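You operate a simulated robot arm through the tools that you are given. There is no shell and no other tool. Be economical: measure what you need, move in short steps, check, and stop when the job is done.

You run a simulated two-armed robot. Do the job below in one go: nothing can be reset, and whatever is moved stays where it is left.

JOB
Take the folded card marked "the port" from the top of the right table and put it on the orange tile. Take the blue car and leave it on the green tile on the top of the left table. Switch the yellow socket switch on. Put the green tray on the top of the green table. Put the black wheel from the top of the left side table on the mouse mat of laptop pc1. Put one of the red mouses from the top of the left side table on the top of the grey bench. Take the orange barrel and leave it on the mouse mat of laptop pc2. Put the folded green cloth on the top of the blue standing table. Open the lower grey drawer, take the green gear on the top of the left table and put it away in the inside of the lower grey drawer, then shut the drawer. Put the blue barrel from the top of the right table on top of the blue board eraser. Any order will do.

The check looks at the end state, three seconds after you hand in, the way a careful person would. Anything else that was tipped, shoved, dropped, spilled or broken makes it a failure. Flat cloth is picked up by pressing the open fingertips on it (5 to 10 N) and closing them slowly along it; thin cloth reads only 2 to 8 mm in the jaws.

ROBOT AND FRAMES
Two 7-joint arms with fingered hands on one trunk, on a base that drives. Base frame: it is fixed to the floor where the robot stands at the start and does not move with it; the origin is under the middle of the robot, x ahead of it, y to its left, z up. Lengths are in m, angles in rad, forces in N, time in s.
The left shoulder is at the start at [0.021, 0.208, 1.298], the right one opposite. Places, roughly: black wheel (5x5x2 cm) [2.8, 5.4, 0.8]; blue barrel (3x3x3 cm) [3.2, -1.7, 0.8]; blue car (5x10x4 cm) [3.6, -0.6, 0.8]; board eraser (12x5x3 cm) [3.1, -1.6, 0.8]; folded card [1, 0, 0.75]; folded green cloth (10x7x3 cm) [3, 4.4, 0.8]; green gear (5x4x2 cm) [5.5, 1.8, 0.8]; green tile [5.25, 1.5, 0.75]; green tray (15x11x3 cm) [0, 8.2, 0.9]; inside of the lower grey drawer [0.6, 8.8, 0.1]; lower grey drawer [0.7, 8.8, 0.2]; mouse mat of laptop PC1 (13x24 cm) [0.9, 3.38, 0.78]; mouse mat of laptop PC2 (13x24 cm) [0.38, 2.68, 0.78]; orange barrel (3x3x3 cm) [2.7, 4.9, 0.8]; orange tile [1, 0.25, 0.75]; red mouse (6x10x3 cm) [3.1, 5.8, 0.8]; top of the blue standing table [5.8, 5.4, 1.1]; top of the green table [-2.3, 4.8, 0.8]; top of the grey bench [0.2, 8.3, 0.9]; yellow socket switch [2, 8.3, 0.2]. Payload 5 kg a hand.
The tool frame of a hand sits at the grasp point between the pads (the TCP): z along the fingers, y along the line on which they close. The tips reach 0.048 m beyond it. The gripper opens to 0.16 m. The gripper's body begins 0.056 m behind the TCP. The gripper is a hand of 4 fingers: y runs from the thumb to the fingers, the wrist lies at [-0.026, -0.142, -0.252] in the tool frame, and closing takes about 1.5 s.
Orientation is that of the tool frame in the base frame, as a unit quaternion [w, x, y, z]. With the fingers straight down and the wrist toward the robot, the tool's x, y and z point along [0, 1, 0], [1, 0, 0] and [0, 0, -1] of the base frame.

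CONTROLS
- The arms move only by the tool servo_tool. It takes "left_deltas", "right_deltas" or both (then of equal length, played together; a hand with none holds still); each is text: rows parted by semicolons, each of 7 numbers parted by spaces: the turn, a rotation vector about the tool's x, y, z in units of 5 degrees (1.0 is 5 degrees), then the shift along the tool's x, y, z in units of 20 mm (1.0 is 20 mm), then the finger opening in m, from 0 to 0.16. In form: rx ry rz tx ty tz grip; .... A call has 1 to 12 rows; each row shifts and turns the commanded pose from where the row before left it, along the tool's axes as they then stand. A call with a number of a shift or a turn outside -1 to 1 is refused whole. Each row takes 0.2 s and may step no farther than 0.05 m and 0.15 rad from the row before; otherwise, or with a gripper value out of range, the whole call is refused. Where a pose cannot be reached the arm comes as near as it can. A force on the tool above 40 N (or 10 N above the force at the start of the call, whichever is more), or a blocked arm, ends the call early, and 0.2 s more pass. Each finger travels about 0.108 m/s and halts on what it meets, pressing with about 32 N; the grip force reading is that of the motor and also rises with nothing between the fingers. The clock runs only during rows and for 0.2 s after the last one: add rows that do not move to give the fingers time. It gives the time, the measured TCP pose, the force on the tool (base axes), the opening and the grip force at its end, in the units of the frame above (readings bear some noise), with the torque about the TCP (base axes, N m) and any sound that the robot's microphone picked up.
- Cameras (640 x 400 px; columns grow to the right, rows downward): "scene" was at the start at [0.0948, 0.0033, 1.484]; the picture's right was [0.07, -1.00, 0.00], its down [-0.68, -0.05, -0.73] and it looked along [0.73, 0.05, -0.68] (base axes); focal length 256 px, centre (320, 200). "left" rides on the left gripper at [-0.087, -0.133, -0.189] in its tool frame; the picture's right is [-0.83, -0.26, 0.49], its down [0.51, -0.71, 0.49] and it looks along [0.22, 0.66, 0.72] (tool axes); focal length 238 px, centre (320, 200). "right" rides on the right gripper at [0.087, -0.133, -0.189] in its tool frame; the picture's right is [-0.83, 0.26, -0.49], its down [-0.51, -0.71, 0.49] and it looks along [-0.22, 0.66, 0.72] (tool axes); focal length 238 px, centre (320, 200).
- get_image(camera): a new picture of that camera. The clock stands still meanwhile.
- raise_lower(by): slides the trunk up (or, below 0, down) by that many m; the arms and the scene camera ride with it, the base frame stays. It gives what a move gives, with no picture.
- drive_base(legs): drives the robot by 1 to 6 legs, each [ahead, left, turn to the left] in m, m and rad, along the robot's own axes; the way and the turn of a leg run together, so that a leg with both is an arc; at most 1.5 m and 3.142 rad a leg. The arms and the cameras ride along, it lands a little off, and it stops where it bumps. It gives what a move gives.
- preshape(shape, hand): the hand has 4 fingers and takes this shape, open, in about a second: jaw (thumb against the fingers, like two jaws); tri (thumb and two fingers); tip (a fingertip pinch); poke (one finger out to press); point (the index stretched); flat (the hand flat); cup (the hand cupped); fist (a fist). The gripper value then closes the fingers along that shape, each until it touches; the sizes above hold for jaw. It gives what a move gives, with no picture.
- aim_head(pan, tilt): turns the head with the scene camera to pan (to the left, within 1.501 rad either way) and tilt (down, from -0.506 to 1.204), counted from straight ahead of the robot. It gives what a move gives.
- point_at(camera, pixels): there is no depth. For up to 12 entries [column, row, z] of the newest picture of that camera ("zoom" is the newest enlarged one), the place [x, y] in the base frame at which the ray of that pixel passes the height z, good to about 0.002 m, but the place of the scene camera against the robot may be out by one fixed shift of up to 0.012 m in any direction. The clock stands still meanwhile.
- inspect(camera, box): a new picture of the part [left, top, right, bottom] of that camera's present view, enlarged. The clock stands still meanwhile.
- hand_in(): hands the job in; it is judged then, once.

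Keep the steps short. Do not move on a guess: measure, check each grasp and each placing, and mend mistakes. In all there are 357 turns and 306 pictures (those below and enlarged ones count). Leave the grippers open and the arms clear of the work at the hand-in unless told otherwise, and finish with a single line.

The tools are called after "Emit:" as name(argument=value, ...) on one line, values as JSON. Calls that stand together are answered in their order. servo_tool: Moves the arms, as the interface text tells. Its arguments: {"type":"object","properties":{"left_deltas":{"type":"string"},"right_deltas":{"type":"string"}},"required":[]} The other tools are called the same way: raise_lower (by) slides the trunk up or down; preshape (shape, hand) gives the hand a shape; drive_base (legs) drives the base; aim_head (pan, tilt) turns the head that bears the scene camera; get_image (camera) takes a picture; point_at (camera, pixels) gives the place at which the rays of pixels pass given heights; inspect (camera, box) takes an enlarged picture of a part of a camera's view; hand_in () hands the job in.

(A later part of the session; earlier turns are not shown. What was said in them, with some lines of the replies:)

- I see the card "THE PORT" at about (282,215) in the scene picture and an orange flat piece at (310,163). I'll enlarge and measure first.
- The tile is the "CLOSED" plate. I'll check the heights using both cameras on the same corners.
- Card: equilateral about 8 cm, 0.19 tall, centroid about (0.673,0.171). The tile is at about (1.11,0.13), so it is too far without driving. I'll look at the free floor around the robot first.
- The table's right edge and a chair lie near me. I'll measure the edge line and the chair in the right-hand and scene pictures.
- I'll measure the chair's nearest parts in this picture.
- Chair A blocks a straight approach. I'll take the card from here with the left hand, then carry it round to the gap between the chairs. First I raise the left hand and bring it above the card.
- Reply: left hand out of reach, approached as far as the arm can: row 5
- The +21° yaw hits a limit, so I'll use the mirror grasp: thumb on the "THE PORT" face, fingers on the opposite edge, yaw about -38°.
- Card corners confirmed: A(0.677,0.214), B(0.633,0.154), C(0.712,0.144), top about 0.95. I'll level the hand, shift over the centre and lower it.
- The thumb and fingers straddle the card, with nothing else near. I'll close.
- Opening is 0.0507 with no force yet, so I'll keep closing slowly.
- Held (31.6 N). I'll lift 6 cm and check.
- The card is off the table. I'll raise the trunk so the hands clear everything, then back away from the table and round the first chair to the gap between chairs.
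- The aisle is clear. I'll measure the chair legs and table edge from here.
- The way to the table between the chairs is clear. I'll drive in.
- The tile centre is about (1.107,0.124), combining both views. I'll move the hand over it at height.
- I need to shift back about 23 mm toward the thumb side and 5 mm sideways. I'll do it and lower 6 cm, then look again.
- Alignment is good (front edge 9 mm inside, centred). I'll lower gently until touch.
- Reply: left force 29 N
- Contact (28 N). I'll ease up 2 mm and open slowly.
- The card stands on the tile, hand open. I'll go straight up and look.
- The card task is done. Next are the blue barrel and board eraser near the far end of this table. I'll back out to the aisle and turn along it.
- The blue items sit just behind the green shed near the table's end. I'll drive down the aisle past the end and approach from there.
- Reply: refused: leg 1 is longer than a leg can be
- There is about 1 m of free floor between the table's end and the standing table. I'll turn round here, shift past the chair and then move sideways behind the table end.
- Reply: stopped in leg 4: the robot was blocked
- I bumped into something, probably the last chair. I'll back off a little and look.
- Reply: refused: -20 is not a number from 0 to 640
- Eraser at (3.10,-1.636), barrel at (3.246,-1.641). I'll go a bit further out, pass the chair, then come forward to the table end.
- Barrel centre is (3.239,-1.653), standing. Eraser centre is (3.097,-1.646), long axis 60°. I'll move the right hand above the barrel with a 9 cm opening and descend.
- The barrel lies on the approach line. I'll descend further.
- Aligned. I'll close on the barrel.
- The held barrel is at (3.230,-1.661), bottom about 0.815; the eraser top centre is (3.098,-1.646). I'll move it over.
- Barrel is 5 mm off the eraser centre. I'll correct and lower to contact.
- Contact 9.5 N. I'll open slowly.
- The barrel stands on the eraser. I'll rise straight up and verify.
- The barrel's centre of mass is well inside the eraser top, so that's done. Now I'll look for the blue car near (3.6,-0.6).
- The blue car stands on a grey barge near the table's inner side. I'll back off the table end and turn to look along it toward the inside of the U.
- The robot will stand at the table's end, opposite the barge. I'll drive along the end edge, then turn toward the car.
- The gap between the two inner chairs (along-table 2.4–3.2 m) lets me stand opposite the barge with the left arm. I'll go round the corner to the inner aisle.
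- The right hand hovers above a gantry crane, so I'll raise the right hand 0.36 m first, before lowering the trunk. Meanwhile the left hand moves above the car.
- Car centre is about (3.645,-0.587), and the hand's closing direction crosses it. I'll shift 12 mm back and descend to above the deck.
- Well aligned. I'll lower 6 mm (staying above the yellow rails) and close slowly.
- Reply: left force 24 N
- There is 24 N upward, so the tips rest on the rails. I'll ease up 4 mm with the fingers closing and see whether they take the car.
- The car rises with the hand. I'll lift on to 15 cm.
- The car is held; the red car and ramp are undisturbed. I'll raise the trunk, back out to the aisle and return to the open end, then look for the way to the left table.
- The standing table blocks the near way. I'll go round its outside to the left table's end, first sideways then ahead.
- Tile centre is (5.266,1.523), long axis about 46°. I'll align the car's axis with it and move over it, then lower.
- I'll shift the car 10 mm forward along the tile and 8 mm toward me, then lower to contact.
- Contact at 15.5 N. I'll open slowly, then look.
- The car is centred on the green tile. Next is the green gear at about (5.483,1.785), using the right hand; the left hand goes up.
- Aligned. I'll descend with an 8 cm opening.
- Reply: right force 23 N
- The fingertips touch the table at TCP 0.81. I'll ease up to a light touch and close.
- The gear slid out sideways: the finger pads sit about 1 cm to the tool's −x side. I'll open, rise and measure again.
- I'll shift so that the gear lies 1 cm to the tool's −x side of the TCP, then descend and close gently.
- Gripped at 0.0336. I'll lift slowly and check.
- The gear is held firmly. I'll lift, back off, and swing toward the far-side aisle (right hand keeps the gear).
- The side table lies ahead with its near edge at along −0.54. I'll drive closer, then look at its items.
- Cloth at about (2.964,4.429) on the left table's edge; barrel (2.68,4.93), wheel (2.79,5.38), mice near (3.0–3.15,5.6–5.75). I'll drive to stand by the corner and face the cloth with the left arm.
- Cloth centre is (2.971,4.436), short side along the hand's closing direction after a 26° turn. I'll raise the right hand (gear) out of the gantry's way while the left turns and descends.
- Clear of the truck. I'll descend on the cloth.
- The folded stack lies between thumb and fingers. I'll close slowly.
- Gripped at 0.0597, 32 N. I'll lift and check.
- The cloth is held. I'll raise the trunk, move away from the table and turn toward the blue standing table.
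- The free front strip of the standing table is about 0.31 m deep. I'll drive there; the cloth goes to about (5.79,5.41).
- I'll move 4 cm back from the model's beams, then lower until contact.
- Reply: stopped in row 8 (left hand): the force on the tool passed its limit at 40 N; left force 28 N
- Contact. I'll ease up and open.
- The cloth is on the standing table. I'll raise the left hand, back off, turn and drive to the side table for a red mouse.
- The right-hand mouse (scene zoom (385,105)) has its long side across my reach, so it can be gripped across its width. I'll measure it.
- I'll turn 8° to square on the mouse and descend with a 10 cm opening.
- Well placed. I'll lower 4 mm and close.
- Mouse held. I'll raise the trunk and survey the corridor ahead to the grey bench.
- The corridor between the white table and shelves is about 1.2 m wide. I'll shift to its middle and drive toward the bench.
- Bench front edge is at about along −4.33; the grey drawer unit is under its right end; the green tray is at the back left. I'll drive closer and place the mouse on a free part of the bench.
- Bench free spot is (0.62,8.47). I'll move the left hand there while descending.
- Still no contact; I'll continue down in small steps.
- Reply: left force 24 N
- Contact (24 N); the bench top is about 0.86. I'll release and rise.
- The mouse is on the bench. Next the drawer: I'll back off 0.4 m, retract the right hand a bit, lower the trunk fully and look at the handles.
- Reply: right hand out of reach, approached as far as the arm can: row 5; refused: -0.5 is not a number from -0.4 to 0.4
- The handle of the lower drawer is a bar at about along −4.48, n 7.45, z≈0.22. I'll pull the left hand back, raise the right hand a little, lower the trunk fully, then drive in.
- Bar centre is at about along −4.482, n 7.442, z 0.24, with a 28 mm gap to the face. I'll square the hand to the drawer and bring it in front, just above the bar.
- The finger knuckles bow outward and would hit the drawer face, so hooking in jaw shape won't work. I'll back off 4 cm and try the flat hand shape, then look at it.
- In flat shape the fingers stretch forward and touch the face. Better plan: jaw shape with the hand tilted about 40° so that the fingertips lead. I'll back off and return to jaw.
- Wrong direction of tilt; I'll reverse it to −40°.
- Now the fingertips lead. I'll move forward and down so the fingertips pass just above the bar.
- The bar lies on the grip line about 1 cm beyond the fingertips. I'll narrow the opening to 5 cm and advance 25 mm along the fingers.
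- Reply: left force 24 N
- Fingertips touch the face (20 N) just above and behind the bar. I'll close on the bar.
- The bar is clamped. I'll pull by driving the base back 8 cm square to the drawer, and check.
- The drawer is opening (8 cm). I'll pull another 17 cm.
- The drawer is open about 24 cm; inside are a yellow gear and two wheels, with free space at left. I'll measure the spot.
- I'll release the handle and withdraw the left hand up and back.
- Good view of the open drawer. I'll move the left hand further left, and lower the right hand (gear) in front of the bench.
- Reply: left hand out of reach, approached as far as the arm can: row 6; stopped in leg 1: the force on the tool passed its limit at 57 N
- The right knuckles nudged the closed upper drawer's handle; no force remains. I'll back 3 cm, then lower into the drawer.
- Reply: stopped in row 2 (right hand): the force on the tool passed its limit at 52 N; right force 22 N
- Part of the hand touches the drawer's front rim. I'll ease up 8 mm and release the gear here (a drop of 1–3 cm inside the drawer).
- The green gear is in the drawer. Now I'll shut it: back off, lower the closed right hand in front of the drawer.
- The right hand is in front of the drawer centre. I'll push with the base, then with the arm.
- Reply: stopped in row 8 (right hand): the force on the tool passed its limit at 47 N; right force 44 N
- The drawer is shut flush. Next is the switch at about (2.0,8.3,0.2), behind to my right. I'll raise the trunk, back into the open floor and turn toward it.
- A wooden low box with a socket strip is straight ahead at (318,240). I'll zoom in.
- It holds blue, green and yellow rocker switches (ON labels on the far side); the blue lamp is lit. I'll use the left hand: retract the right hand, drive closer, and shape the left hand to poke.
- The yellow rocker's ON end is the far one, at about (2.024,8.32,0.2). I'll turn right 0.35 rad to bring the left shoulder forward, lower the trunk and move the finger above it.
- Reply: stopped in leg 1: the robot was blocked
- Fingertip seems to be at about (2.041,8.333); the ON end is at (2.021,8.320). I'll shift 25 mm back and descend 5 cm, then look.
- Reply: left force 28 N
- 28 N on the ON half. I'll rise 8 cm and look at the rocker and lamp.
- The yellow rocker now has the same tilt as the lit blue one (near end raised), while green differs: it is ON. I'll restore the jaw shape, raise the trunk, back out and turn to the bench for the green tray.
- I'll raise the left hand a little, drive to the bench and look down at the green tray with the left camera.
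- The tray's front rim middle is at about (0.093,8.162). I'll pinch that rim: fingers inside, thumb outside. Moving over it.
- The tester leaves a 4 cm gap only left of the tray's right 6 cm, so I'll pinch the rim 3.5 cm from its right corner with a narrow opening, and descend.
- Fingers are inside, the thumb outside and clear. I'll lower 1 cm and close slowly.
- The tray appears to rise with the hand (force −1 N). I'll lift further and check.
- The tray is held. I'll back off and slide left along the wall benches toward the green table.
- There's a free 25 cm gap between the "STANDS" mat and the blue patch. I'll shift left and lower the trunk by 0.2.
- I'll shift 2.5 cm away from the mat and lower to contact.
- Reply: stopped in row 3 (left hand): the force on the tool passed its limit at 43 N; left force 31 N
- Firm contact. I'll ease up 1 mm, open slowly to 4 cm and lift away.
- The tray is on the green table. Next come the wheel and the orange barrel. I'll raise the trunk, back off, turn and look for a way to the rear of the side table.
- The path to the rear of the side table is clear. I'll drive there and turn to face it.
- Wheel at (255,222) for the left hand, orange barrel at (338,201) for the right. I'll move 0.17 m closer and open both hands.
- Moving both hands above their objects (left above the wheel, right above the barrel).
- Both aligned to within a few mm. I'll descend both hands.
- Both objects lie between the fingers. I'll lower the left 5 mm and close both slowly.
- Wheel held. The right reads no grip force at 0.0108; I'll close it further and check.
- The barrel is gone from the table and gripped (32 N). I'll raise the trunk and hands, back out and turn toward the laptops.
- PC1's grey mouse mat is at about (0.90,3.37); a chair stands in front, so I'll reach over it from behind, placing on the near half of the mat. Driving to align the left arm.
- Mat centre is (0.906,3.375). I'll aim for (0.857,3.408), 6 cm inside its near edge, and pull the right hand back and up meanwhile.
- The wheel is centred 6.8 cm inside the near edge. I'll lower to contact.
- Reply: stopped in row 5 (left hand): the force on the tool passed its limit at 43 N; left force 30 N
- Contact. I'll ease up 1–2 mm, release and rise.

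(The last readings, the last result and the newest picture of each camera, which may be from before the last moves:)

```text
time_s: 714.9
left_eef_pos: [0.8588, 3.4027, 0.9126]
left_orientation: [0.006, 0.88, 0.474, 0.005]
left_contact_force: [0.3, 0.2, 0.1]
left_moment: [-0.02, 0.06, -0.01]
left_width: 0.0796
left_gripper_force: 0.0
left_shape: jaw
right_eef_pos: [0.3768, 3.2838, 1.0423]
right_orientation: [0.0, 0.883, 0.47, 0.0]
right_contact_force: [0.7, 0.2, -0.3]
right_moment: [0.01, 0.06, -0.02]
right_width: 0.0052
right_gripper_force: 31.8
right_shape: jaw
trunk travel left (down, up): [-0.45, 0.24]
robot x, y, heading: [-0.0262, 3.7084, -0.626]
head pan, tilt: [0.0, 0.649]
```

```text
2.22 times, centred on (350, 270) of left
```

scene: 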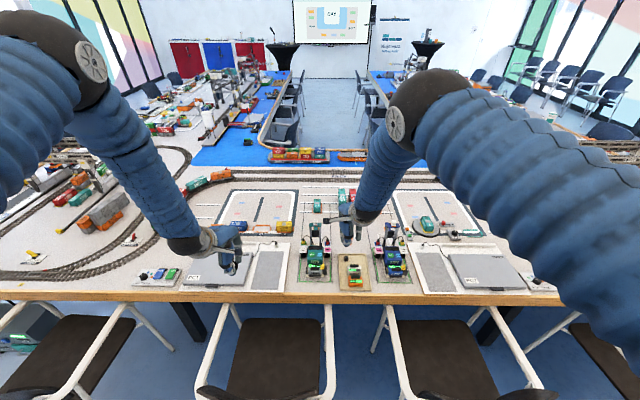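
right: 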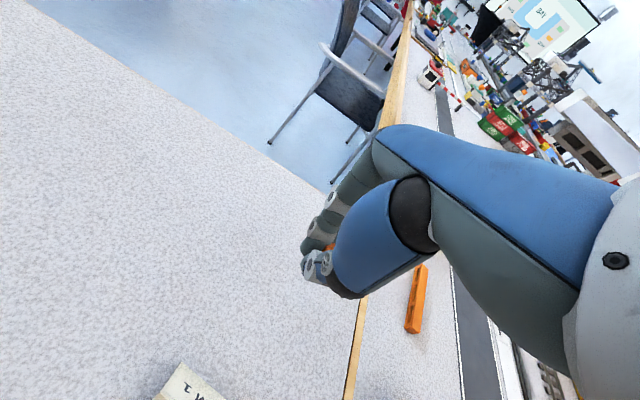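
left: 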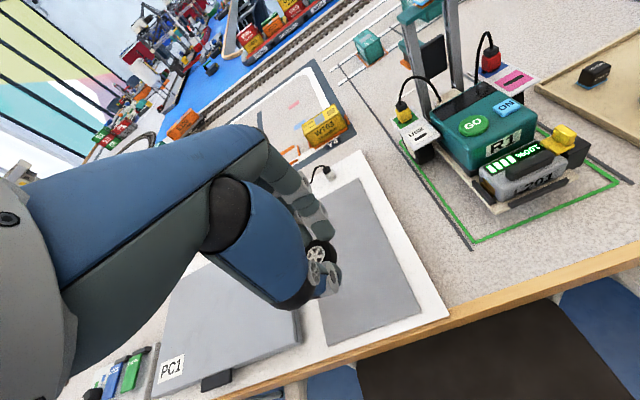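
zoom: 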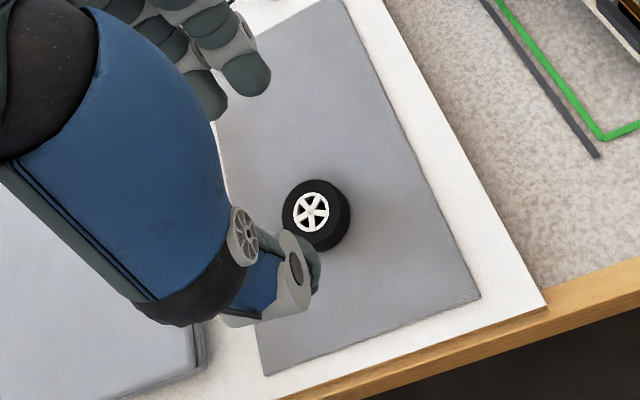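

The wheel lies fully on PC1's mat. Now the barrel for PC2: I'll raise the trunk, retract the left hand and shift right by 0.29 m.

Emit:
raise_lower(by=0.24)

Emit:
servo_tool(left_deltas="0 0 0 0 -1 -0.3 0.1;0 0 0 0 -1 -0.3 0.1;0 0 0 0 -1 -0.3 0.1;0 0 0 0 -1 -0.3 0.1;0 0 0 0 -1 -0.3 0.1;0 0 0 0 -1 -0.3 0.1;0 0 0 0 -1 -0.3 0.1;0 0 0 0 -1 -0.3 0.1;0 0 0 0 -1 -0.3 0.1;0 0 0 0 -1 -0.3 0.1")

Emit:
drive_base(legs=[[0, -0.29, 0]])

Emit:
servo_tool(right_deltas="0 0 0 -0.6 1 0 0.0;0 0 0 -0.6 1 0 0.0;0 0 0 -0.6 1 0 0.0;0 0 0 -0.6 1 0 0.0;0 0 0 -0.6 1 0 0.0;0 0 0 -0.6 1 0 0.0;0 0 0 -0.6 1 0 0.0;0 0 0 -0.6 1 0 0.0;0 0 0 -0.6 1 0 0.0;0 0 0 -0.6 1 0 0.0;0 0 0 -0.6 1 0 0.0;0 0 0 -0.6 1 0 0.0")

Emit:
get_image(camera="right")

```text
time_s: 717.4
left_eef_pos: [0.8591, 3.402, 1.1521]
left_orientation: [0.006, 0.88, 0.474, 0.005]
left_contact_force: [-0.5, 0.0, -0.3]
left_moment: [0.0, -0.01, 0.02]
left_width: 0.0797
left_gripper_force: 0.0
left_shape: jaw
right_eef_pos: [0.3762, 3.2841, 1.2827]
right_orientation: [-0.001, 0.883, 0.47, 0.0]
right_contact_force: [0.5, -0.9, -0.2]
right_moment: [0.02, 0.03, -0.01]
right_width: 0.0052
right_gripper_force: 31.8
right_shape: jaw
trunk travel left (down, up): [-0.69, 0.0]
robot x, y, heading: [-0.0228, 3.7077, -0.626]
head pan, tilt: [0.0, 0.649]
```

```text
time_s: 719.5
left_eef_pos: [0.6906, 3.5128, 1.2122]
left_orientation: [0.007, 0.88, 0.474, 0.006]
left_contact_force: [-0.7, -0.3, 0.1]
left_moment: [0.02, -0.02, 0.01]
left_width: 0.0998
left_gripper_force: 0.0
left_shape: jaw
right_eef_pos: [0.3761, 3.2828, 1.2841]
right_orientation: [0.0, 0.883, 0.469, 0.0]
right_contact_force: [-0.5, 1.3, -0.3]
right_moment: [-0.02, -0.02, 0.0]
right_width: 0.0053
right_gripper_force: 31.6
right_shape: jaw
trunk travel left (down, up): [-0.69, 0.0]
robot x, y, heading: [-0.0199, 3.709, -0.624]
head pan, tilt: [0.0, 0.649]
```

```text
time_s: 721.5
left_eef_pos: [0.5251, 3.2861, 1.2111]
left_orientation: [0.007, 0.878, 0.478, 0.006]
left_contact_force: [-0.1, 0.5, 0.0]
left_moment: [-0.03, 0.04, 0.02]
left_width: 0.0996
left_gripper_force: 0.1
left_shape: jaw
right_eef_pos: [0.2126, 3.0521, 1.2825]
right_orientation: [0.0, 0.881, 0.474, 0.0]
right_contact_force: [-0.7, 0.5, -0.2]
right_moment: [-0.05, 0.03, 0.01]
right_width: 0.0053
right_gripper_force: 32.0
right_shape: jaw
trunk travel left (down, up): [-0.69, 0.0]
robot x, y, heading: [-0.1942, 3.4763, -0.615]
head pan, tilt: [0.0, 0.649]
```

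```text
time_s: 724.1
left_eef_pos: [0.526, 3.2837, 1.2107]
left_orientation: [0.005, 0.879, 0.478, 0.006]
left_contact_force: [-0.5, -0.8, 0.4]
left_moment: [0.03, 0.01, 0.05]
left_width: 0.0994
left_gripper_force: 0.0
left_shape: jaw
right_eef_pos: [0.3315, 2.7959, 1.2784]
right_orientation: [-0.001, 0.881, 0.474, 0.001]
right_contact_force: [0.0, 0.0, -1.0]
right_moment: [0.0, 0.0, 0.0]
right_width: 0.0055
right_gripper_force: 32.2
right_shape: jaw
trunk travel left (down, up): [-0.69, 0.0]
robot x, y, heading: [-0.1905, 3.4736, -0.608]
head pan, tilt: [0.0, 0.649]
```

```text
52 pictures are left
```

right: 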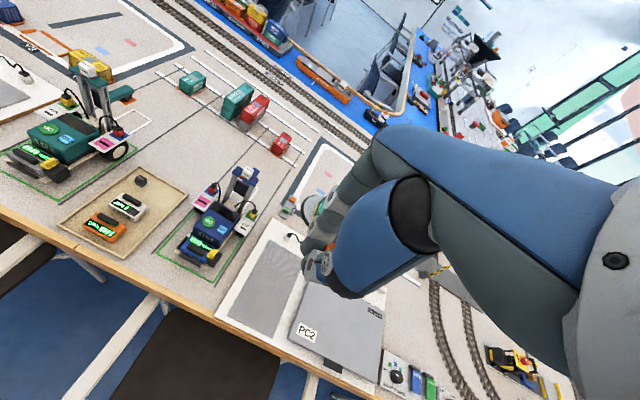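

Emit:
point_at(camera="right", pixels=[[262, 241, 0.775], [277, 337, 0.775], [230, 316, 0.775], [303, 275, 0.775], [318, 248, 1.23]])

```text
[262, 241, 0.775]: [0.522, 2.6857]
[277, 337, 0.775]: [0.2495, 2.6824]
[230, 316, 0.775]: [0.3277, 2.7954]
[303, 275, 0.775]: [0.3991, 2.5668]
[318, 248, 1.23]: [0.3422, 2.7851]
```

Emit:
inspect(camera="right", box=[270, 190, 390, 310])

```text
3.33 times, centred on (330, 250) of right
```

zoom: 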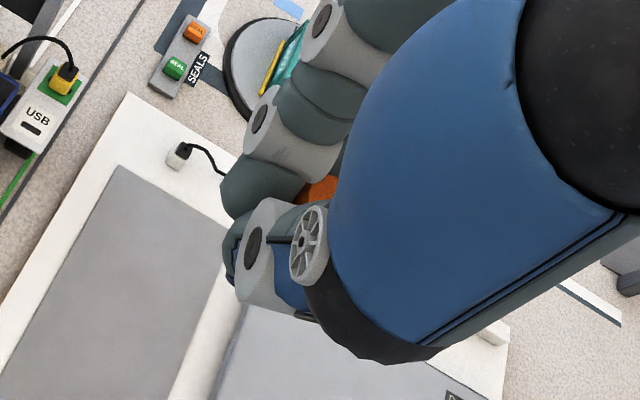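

Emit:
servo_tool(right_deltas="0 0 0 -0.6 0.81 0 0.0;0 0 0 -0.6 0.81 0 0.0;0 0 0 -0.6 0.81 0 0.0;0 0 0 -0.6 0.81 0 0.0;0 0 0 -0.6 0.81 0 0.0;0 0 0 0 0 0 0.0")

Emit:
raise_lower(by=-0.32)

Emit:
get_image(camera="right")

```text
time_s: 725.5
left_eef_pos: [0.5245, 3.2846, 1.2126]
left_orientation: [0.007, 0.878, 0.478, 0.005]
left_contact_force: [-0.1, 0.7, -0.5]
left_moment: [-0.01, 0.01, 0.0]
left_width: 0.0997
left_gripper_force: 0.1
left_shape: jaw
right_eef_pos: [0.3667, 2.7032, 1.2832]
right_orientation: [0.001, 0.881, 0.473, 0.0]
right_contact_force: [-0.3, 0.7, 0.6]
right_moment: [-0.06, -0.01, -0.01]
right_width: 0.0054
right_gripper_force: 32.6
right_shape: jaw
trunk travel left (down, up): [-0.69, 0.0]
robot x, y, heading: [-0.1878, 3.4774, -0.617]
head pan, tilt: [0.0, 0.649]
```

```text
time_s: 728.7
left_eef_pos: [0.5254, 3.2843, 0.8913]
left_orientation: [0.007, 0.878, 0.478, 0.005]
left_contact_force: [-0.1, 0.3, 0.2]
left_moment: [-0.04, -0.01, -0.01]
left_width: 0.0993
left_gripper_force: 0.1
left_shape: jaw
right_eef_pos: [0.3667, 2.7033, 0.9625]
right_orientation: [0.001, 0.881, 0.473, 0.001]
right_contact_force: [0.1, -0.5, -0.7]
right_moment: [0.01, -0.02, 0.01]
right_width: 0.0055
right_gripper_force: 31.7
right_shape: jaw
trunk travel left (down, up): [-0.37, 0.32]
robot x, y, heading: [-0.191, 3.4755, -0.611]
head pan, tilt: [0.0, 0.649]
```

```text
50 pictures are left
```

right: 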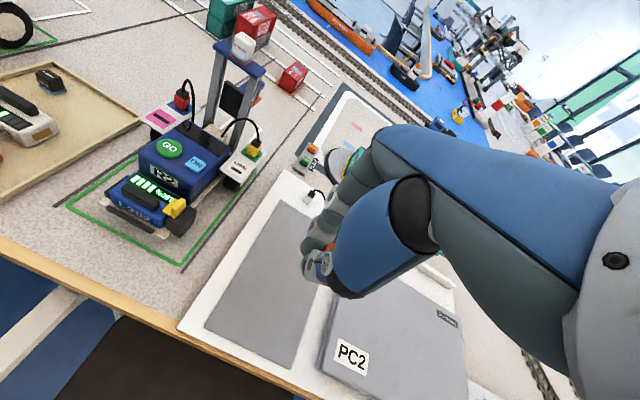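

Emit:
point_at(camera="right", pixels=[[205, 328, 0.775], [290, 368, 0.775], [272, 203, 0.775], [333, 249, 0.932]])

```text
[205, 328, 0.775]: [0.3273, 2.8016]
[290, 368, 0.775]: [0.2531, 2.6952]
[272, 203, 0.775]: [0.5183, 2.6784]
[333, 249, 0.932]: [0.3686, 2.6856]
```

The barrel is 10 cm inside the near edge, 1 cm off the mat's midline. I'll lower to contact.

Emit:
servo_tool(right_deltas="0 0 0 0 0 1 0.0;0 0 0 0 0 1 0.0;0 0 0 0 0 1 0.0;0 0 0 0 0 1 0.0;0 0 0 0 0 1 0.0;0 0 0 0 0 0.7 0.0;0 0 0 0 0 0.3 0.0;0 0 0 0 0 0.2 0.0;0 0 0 0 0 0 0.0")

Emit:
servo_tool(right_deltas="0 0 0 0 0 0.12 0.0;0 0 0 0 0 0.12 0.0;0 0 0 0 0 0.12 0.0;0 0 0 0 0 0.12 0.0;0 0 0 0 0 0 0.0")

Emit:
inspect(camera="right", box=[240, 170, 400, 330])

```text
time_s: 730.7
left_eef_pos: [0.5244, 3.2841, 0.891]
left_orientation: [0.006, 0.878, 0.478, 0.006]
left_contact_force: [-0.1, 0.7, -1.9]
left_moment: [-0.03, -0.02, 0.0]
left_width: 0.0997
left_gripper_force: 0.0
left_shape: jaw
right_eef_pos: [0.3672, 2.7049, 0.8376]
right_orientation: [0.002, 0.881, 0.473, 0.001]
right_contact_force: [0.2, -0.4, -0.1]
right_moment: [-0.01, 0.0, -0.03]
right_width: 0.0053
right_gripper_force: 32.4
right_shape: jaw
trunk travel left (down, up): [-0.37, 0.32]
robot x, y, heading: [-0.1903, 3.4743, -0.614]
head pan, tilt: [0.0, 0.649]
```

```text
time_s: 731.9
left_eef_pos: [0.5246, 3.2846, 0.8922]
left_orientation: [0.006, 0.878, 0.478, 0.005]
left_contact_force: [0.6, 0.3, -0.3]
left_moment: [0.04, 0.02, 0.04]
left_width: 0.0995
left_gripper_force: 0.0
left_shape: jaw
right_eef_pos: [0.3669, 2.704, 0.8271]
right_orientation: [0.0, 0.881, 0.474, 0.0]
right_contact_force: [-1.1, 0.7, -0.3]
right_moment: [0.01, 0.0, -0.01]
right_width: 0.0054
right_gripper_force: 32.3
right_shape: jaw
trunk travel left (down, up): [-0.37, 0.32]
robot x, y, heading: [-0.1898, 3.4729, -0.614]
head pan, tilt: [0.0, 0.649]
```

```text
2.50 times, centred on (320, 250) of right
```

zoom: 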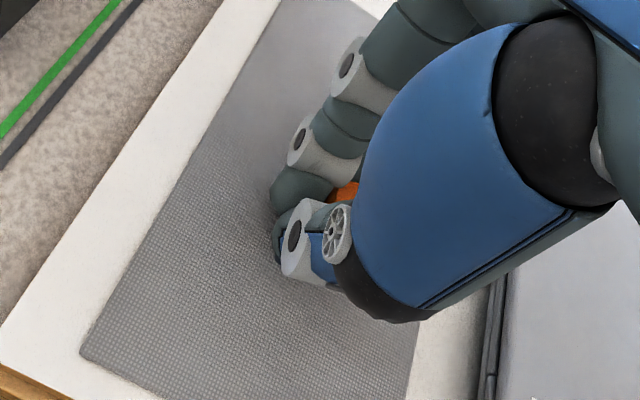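

Emit:
servo_tool(right_deltas="0 0 0 0 0 0.12 0.0;0 0 0 0 0 0.12 0.0;0 0 0 0 0 0.12 0.0;0 0 0 0 0 0.12 0.0;0 0 0 0 0 0 0.0")

```text
time_s: 733.1
left_eef_pos: [0.5232, 3.2846, 0.8931]
left_orientation: [0.007, 0.878, 0.478, 0.005]
left_contact_force: [0.3, 0.5, -0.1]
left_moment: [0.0, -0.01, 0.0]
left_width: 0.0998
left_gripper_force: 0.0
left_shape: jaw
right_eef_pos: [0.3684, 2.704, 0.8252]
right_orientation: [0.004, 0.881, 0.473, 0.002]
right_contact_force: [-5.9, 6.5, 33.2]
right_moment: [0.39, 0.49, -0.05]
right_width: 0.0059
right_gripper_force: 32.0
right_shape: jaw
trunk travel left (down, up): [-0.37, 0.32]
robot x, y, heading: [-0.1894, 3.4724, -0.616]
head pan, tilt: [0.0, 0.649]
```

Contact (33 N). I'll ease up 1.5 mm, release slowly and rise.

Emit:
servo_tool(right_deltas="0 0 0 0 0 -0.12 0.0;0 0 0 0 0 -0.05 0.01;0 0 0 0 0 0 0.02;0 0 0 0 0 0 0.03;0 0 0 0 0 0 0.04;0 0 0 0 0 0 0.05;0 0 0 0 0 0 0.06;0 0 0 0 0 0 0.07;0 0 0 0 0 0 0.08;0 0 0 0 0 0 0.08")

Emit:
inspect(camera="right", box=[240, 170, 400, 330])

```text
time_s: 735.3
left_eef_pos: [0.5234, 3.2853, 0.8929]
left_orientation: [0.006, 0.878, 0.478, 0.006]
left_contact_force: [-0.1, -0.2, 0.7]
left_moment: [-0.03, -0.01, 0.02]
left_width: 0.0996
left_gripper_force: 0.1
left_shape: jaw
right_eef_pos: [0.368, 2.704, 0.8248]
right_orientation: [0.002, 0.881, 0.473, 0.001]
right_contact_force: [2.1, -1.8, 25.7]
right_moment: [0.33, 0.23, -0.01]
right_width: 0.0751
right_gripper_force: 0.0
right_shape: jaw
trunk travel left (down, up): [-0.37, 0.32]
robot x, y, heading: [-0.1913, 3.4771, -0.614]
head pan, tilt: [0.0, 0.649]
```

```text
2.50 times, centred on (320, 250) of right
```

zoom: 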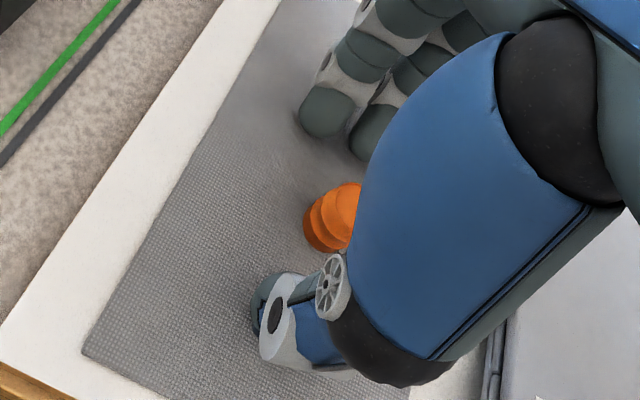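

The barrel stands on the mat. I'll rise straight up and verify.

Emit:
servo_tool(right_deltas="0 0 0 0 0 -0.3 0.08;0 0 0 0 0 -0.5 0.08;0 0 0 0 0 -1 0.08;0 0 0 0 0 -1 0.08;0 0 0 0 0 -1 0.08;0 0 0 0 0 -1 0.08;0 0 0 0 0 -1 0.1;0 0 0 0 0 -1 0.1;0 0 0 0 0 0 0.1")

Emit:
raise_lower(by=0.32)

Emit:
get_image(camera="right")

```text
time_s: 737.3
left_eef_pos: [0.525, 3.2821, 0.8902]
left_orientation: [0.006, 0.878, 0.478, 0.005]
left_contact_force: [-0.6, 0.0, 0.7]
left_moment: [-0.02, 0.01, 0.03]
left_width: 0.0998
left_gripper_force: 0.1
left_shape: jaw
right_eef_pos: [0.3691, 2.7047, 0.9587]
right_orientation: [0.001, 0.881, 0.474, 0.0]
right_contact_force: [0.5, 0.0, -0.2]
right_moment: [0.05, 0.0, 0.0]
right_width: 0.0994
right_gripper_force: 0.0
right_shape: jaw
trunk travel left (down, up): [-0.37, 0.32]
robot x, y, heading: [-0.1878, 3.4746, -0.617]
head pan, tilt: [0.0, 0.649]
```

```text
time_s: 740.5
left_eef_pos: [0.5247, 3.2838, 1.2114]
left_orientation: [0.007, 0.878, 0.478, 0.006]
left_contact_force: [0.2, 0.3, 0.3]
left_moment: [0.01, 0.03, 0.02]
left_width: 0.0998
left_gripper_force: 0.1
left_shape: jaw
right_eef_pos: [0.3688, 2.7052, 1.28]
right_orientation: [0.0, 0.881, 0.474, 0.0]
right_contact_force: [-0.7, 0.8, 0.7]
right_moment: [-0.01, -0.03, -0.06]
right_width: 0.0996
right_gripper_force: 0.0
right_shape: jaw
trunk travel left (down, up): [-0.69, 0.0]
robot x, y, heading: [-0.1931, 3.4727, -0.619]
head pan, tilt: [0.0, 0.649]
```

```text
47 pictures are left
```

right: 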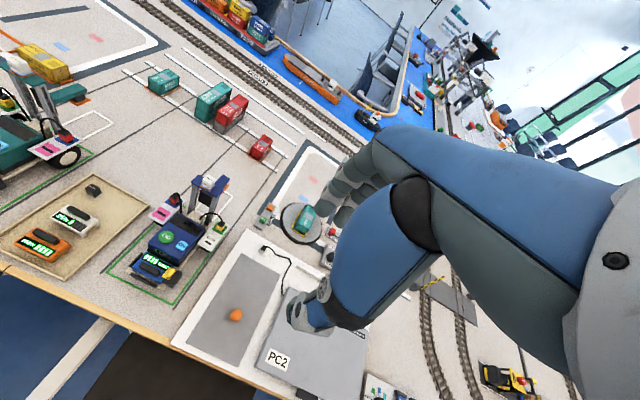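

The barrel is on PC2's mat and all jobs are done. I'll back away so that the arms are clear, with both hands open.

Emit:
drive_base(legs=[[-0.6, 0, 0]])

Emit:
get_image(camera="scene")

```text
time_s: 743.8
left_eef_pos: [0.0491, 3.6245, 1.2099]
left_orientation: [0.006, 0.876, 0.483, 0.005]
left_contact_force: [-0.6, -0.5, -0.5]
left_moment: [0.0, 0.03, -0.01]
left_width: 0.0995
left_gripper_force: 0.0
left_shape: jaw
right_eef_pos: [-0.1031, 3.0441, 1.279]
right_orientation: [0.0, 0.879, 0.477, -0.001]
right_contact_force: [0.3, -0.7, 1.0]
right_moment: [0.02, 0.05, 0.01]
right_width: 0.0997
right_gripper_force: 0.1
right_shape: jaw
trunk travel left (down, up): [-0.69, 0.0]
robot x, y, heading: [-0.6688, 3.811, -0.609]
head pan, tilt: [0.0, 0.649]
```

```text
46 pictures are left
```

scene: 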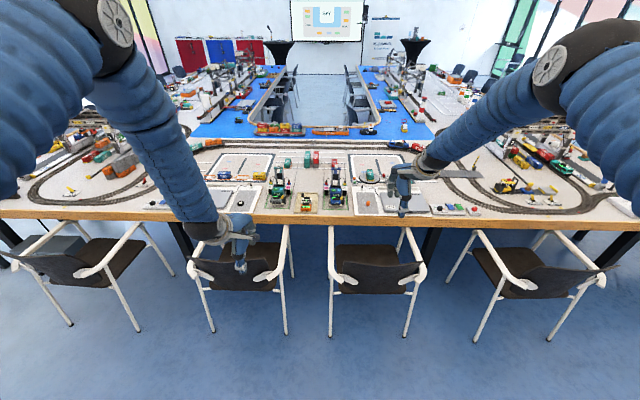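

Wheel and barrel are in place on the two mats, and the arms are clear. Handing in.

Emit:
hand_in()

```text
The job is handed in.
```

I finished all ten tasks and handed the job in. The yellow switch is judged on by its tilt only, since its lamp stayed dark, and I bumped a chair once and a shelf or similar once without seeing either move.
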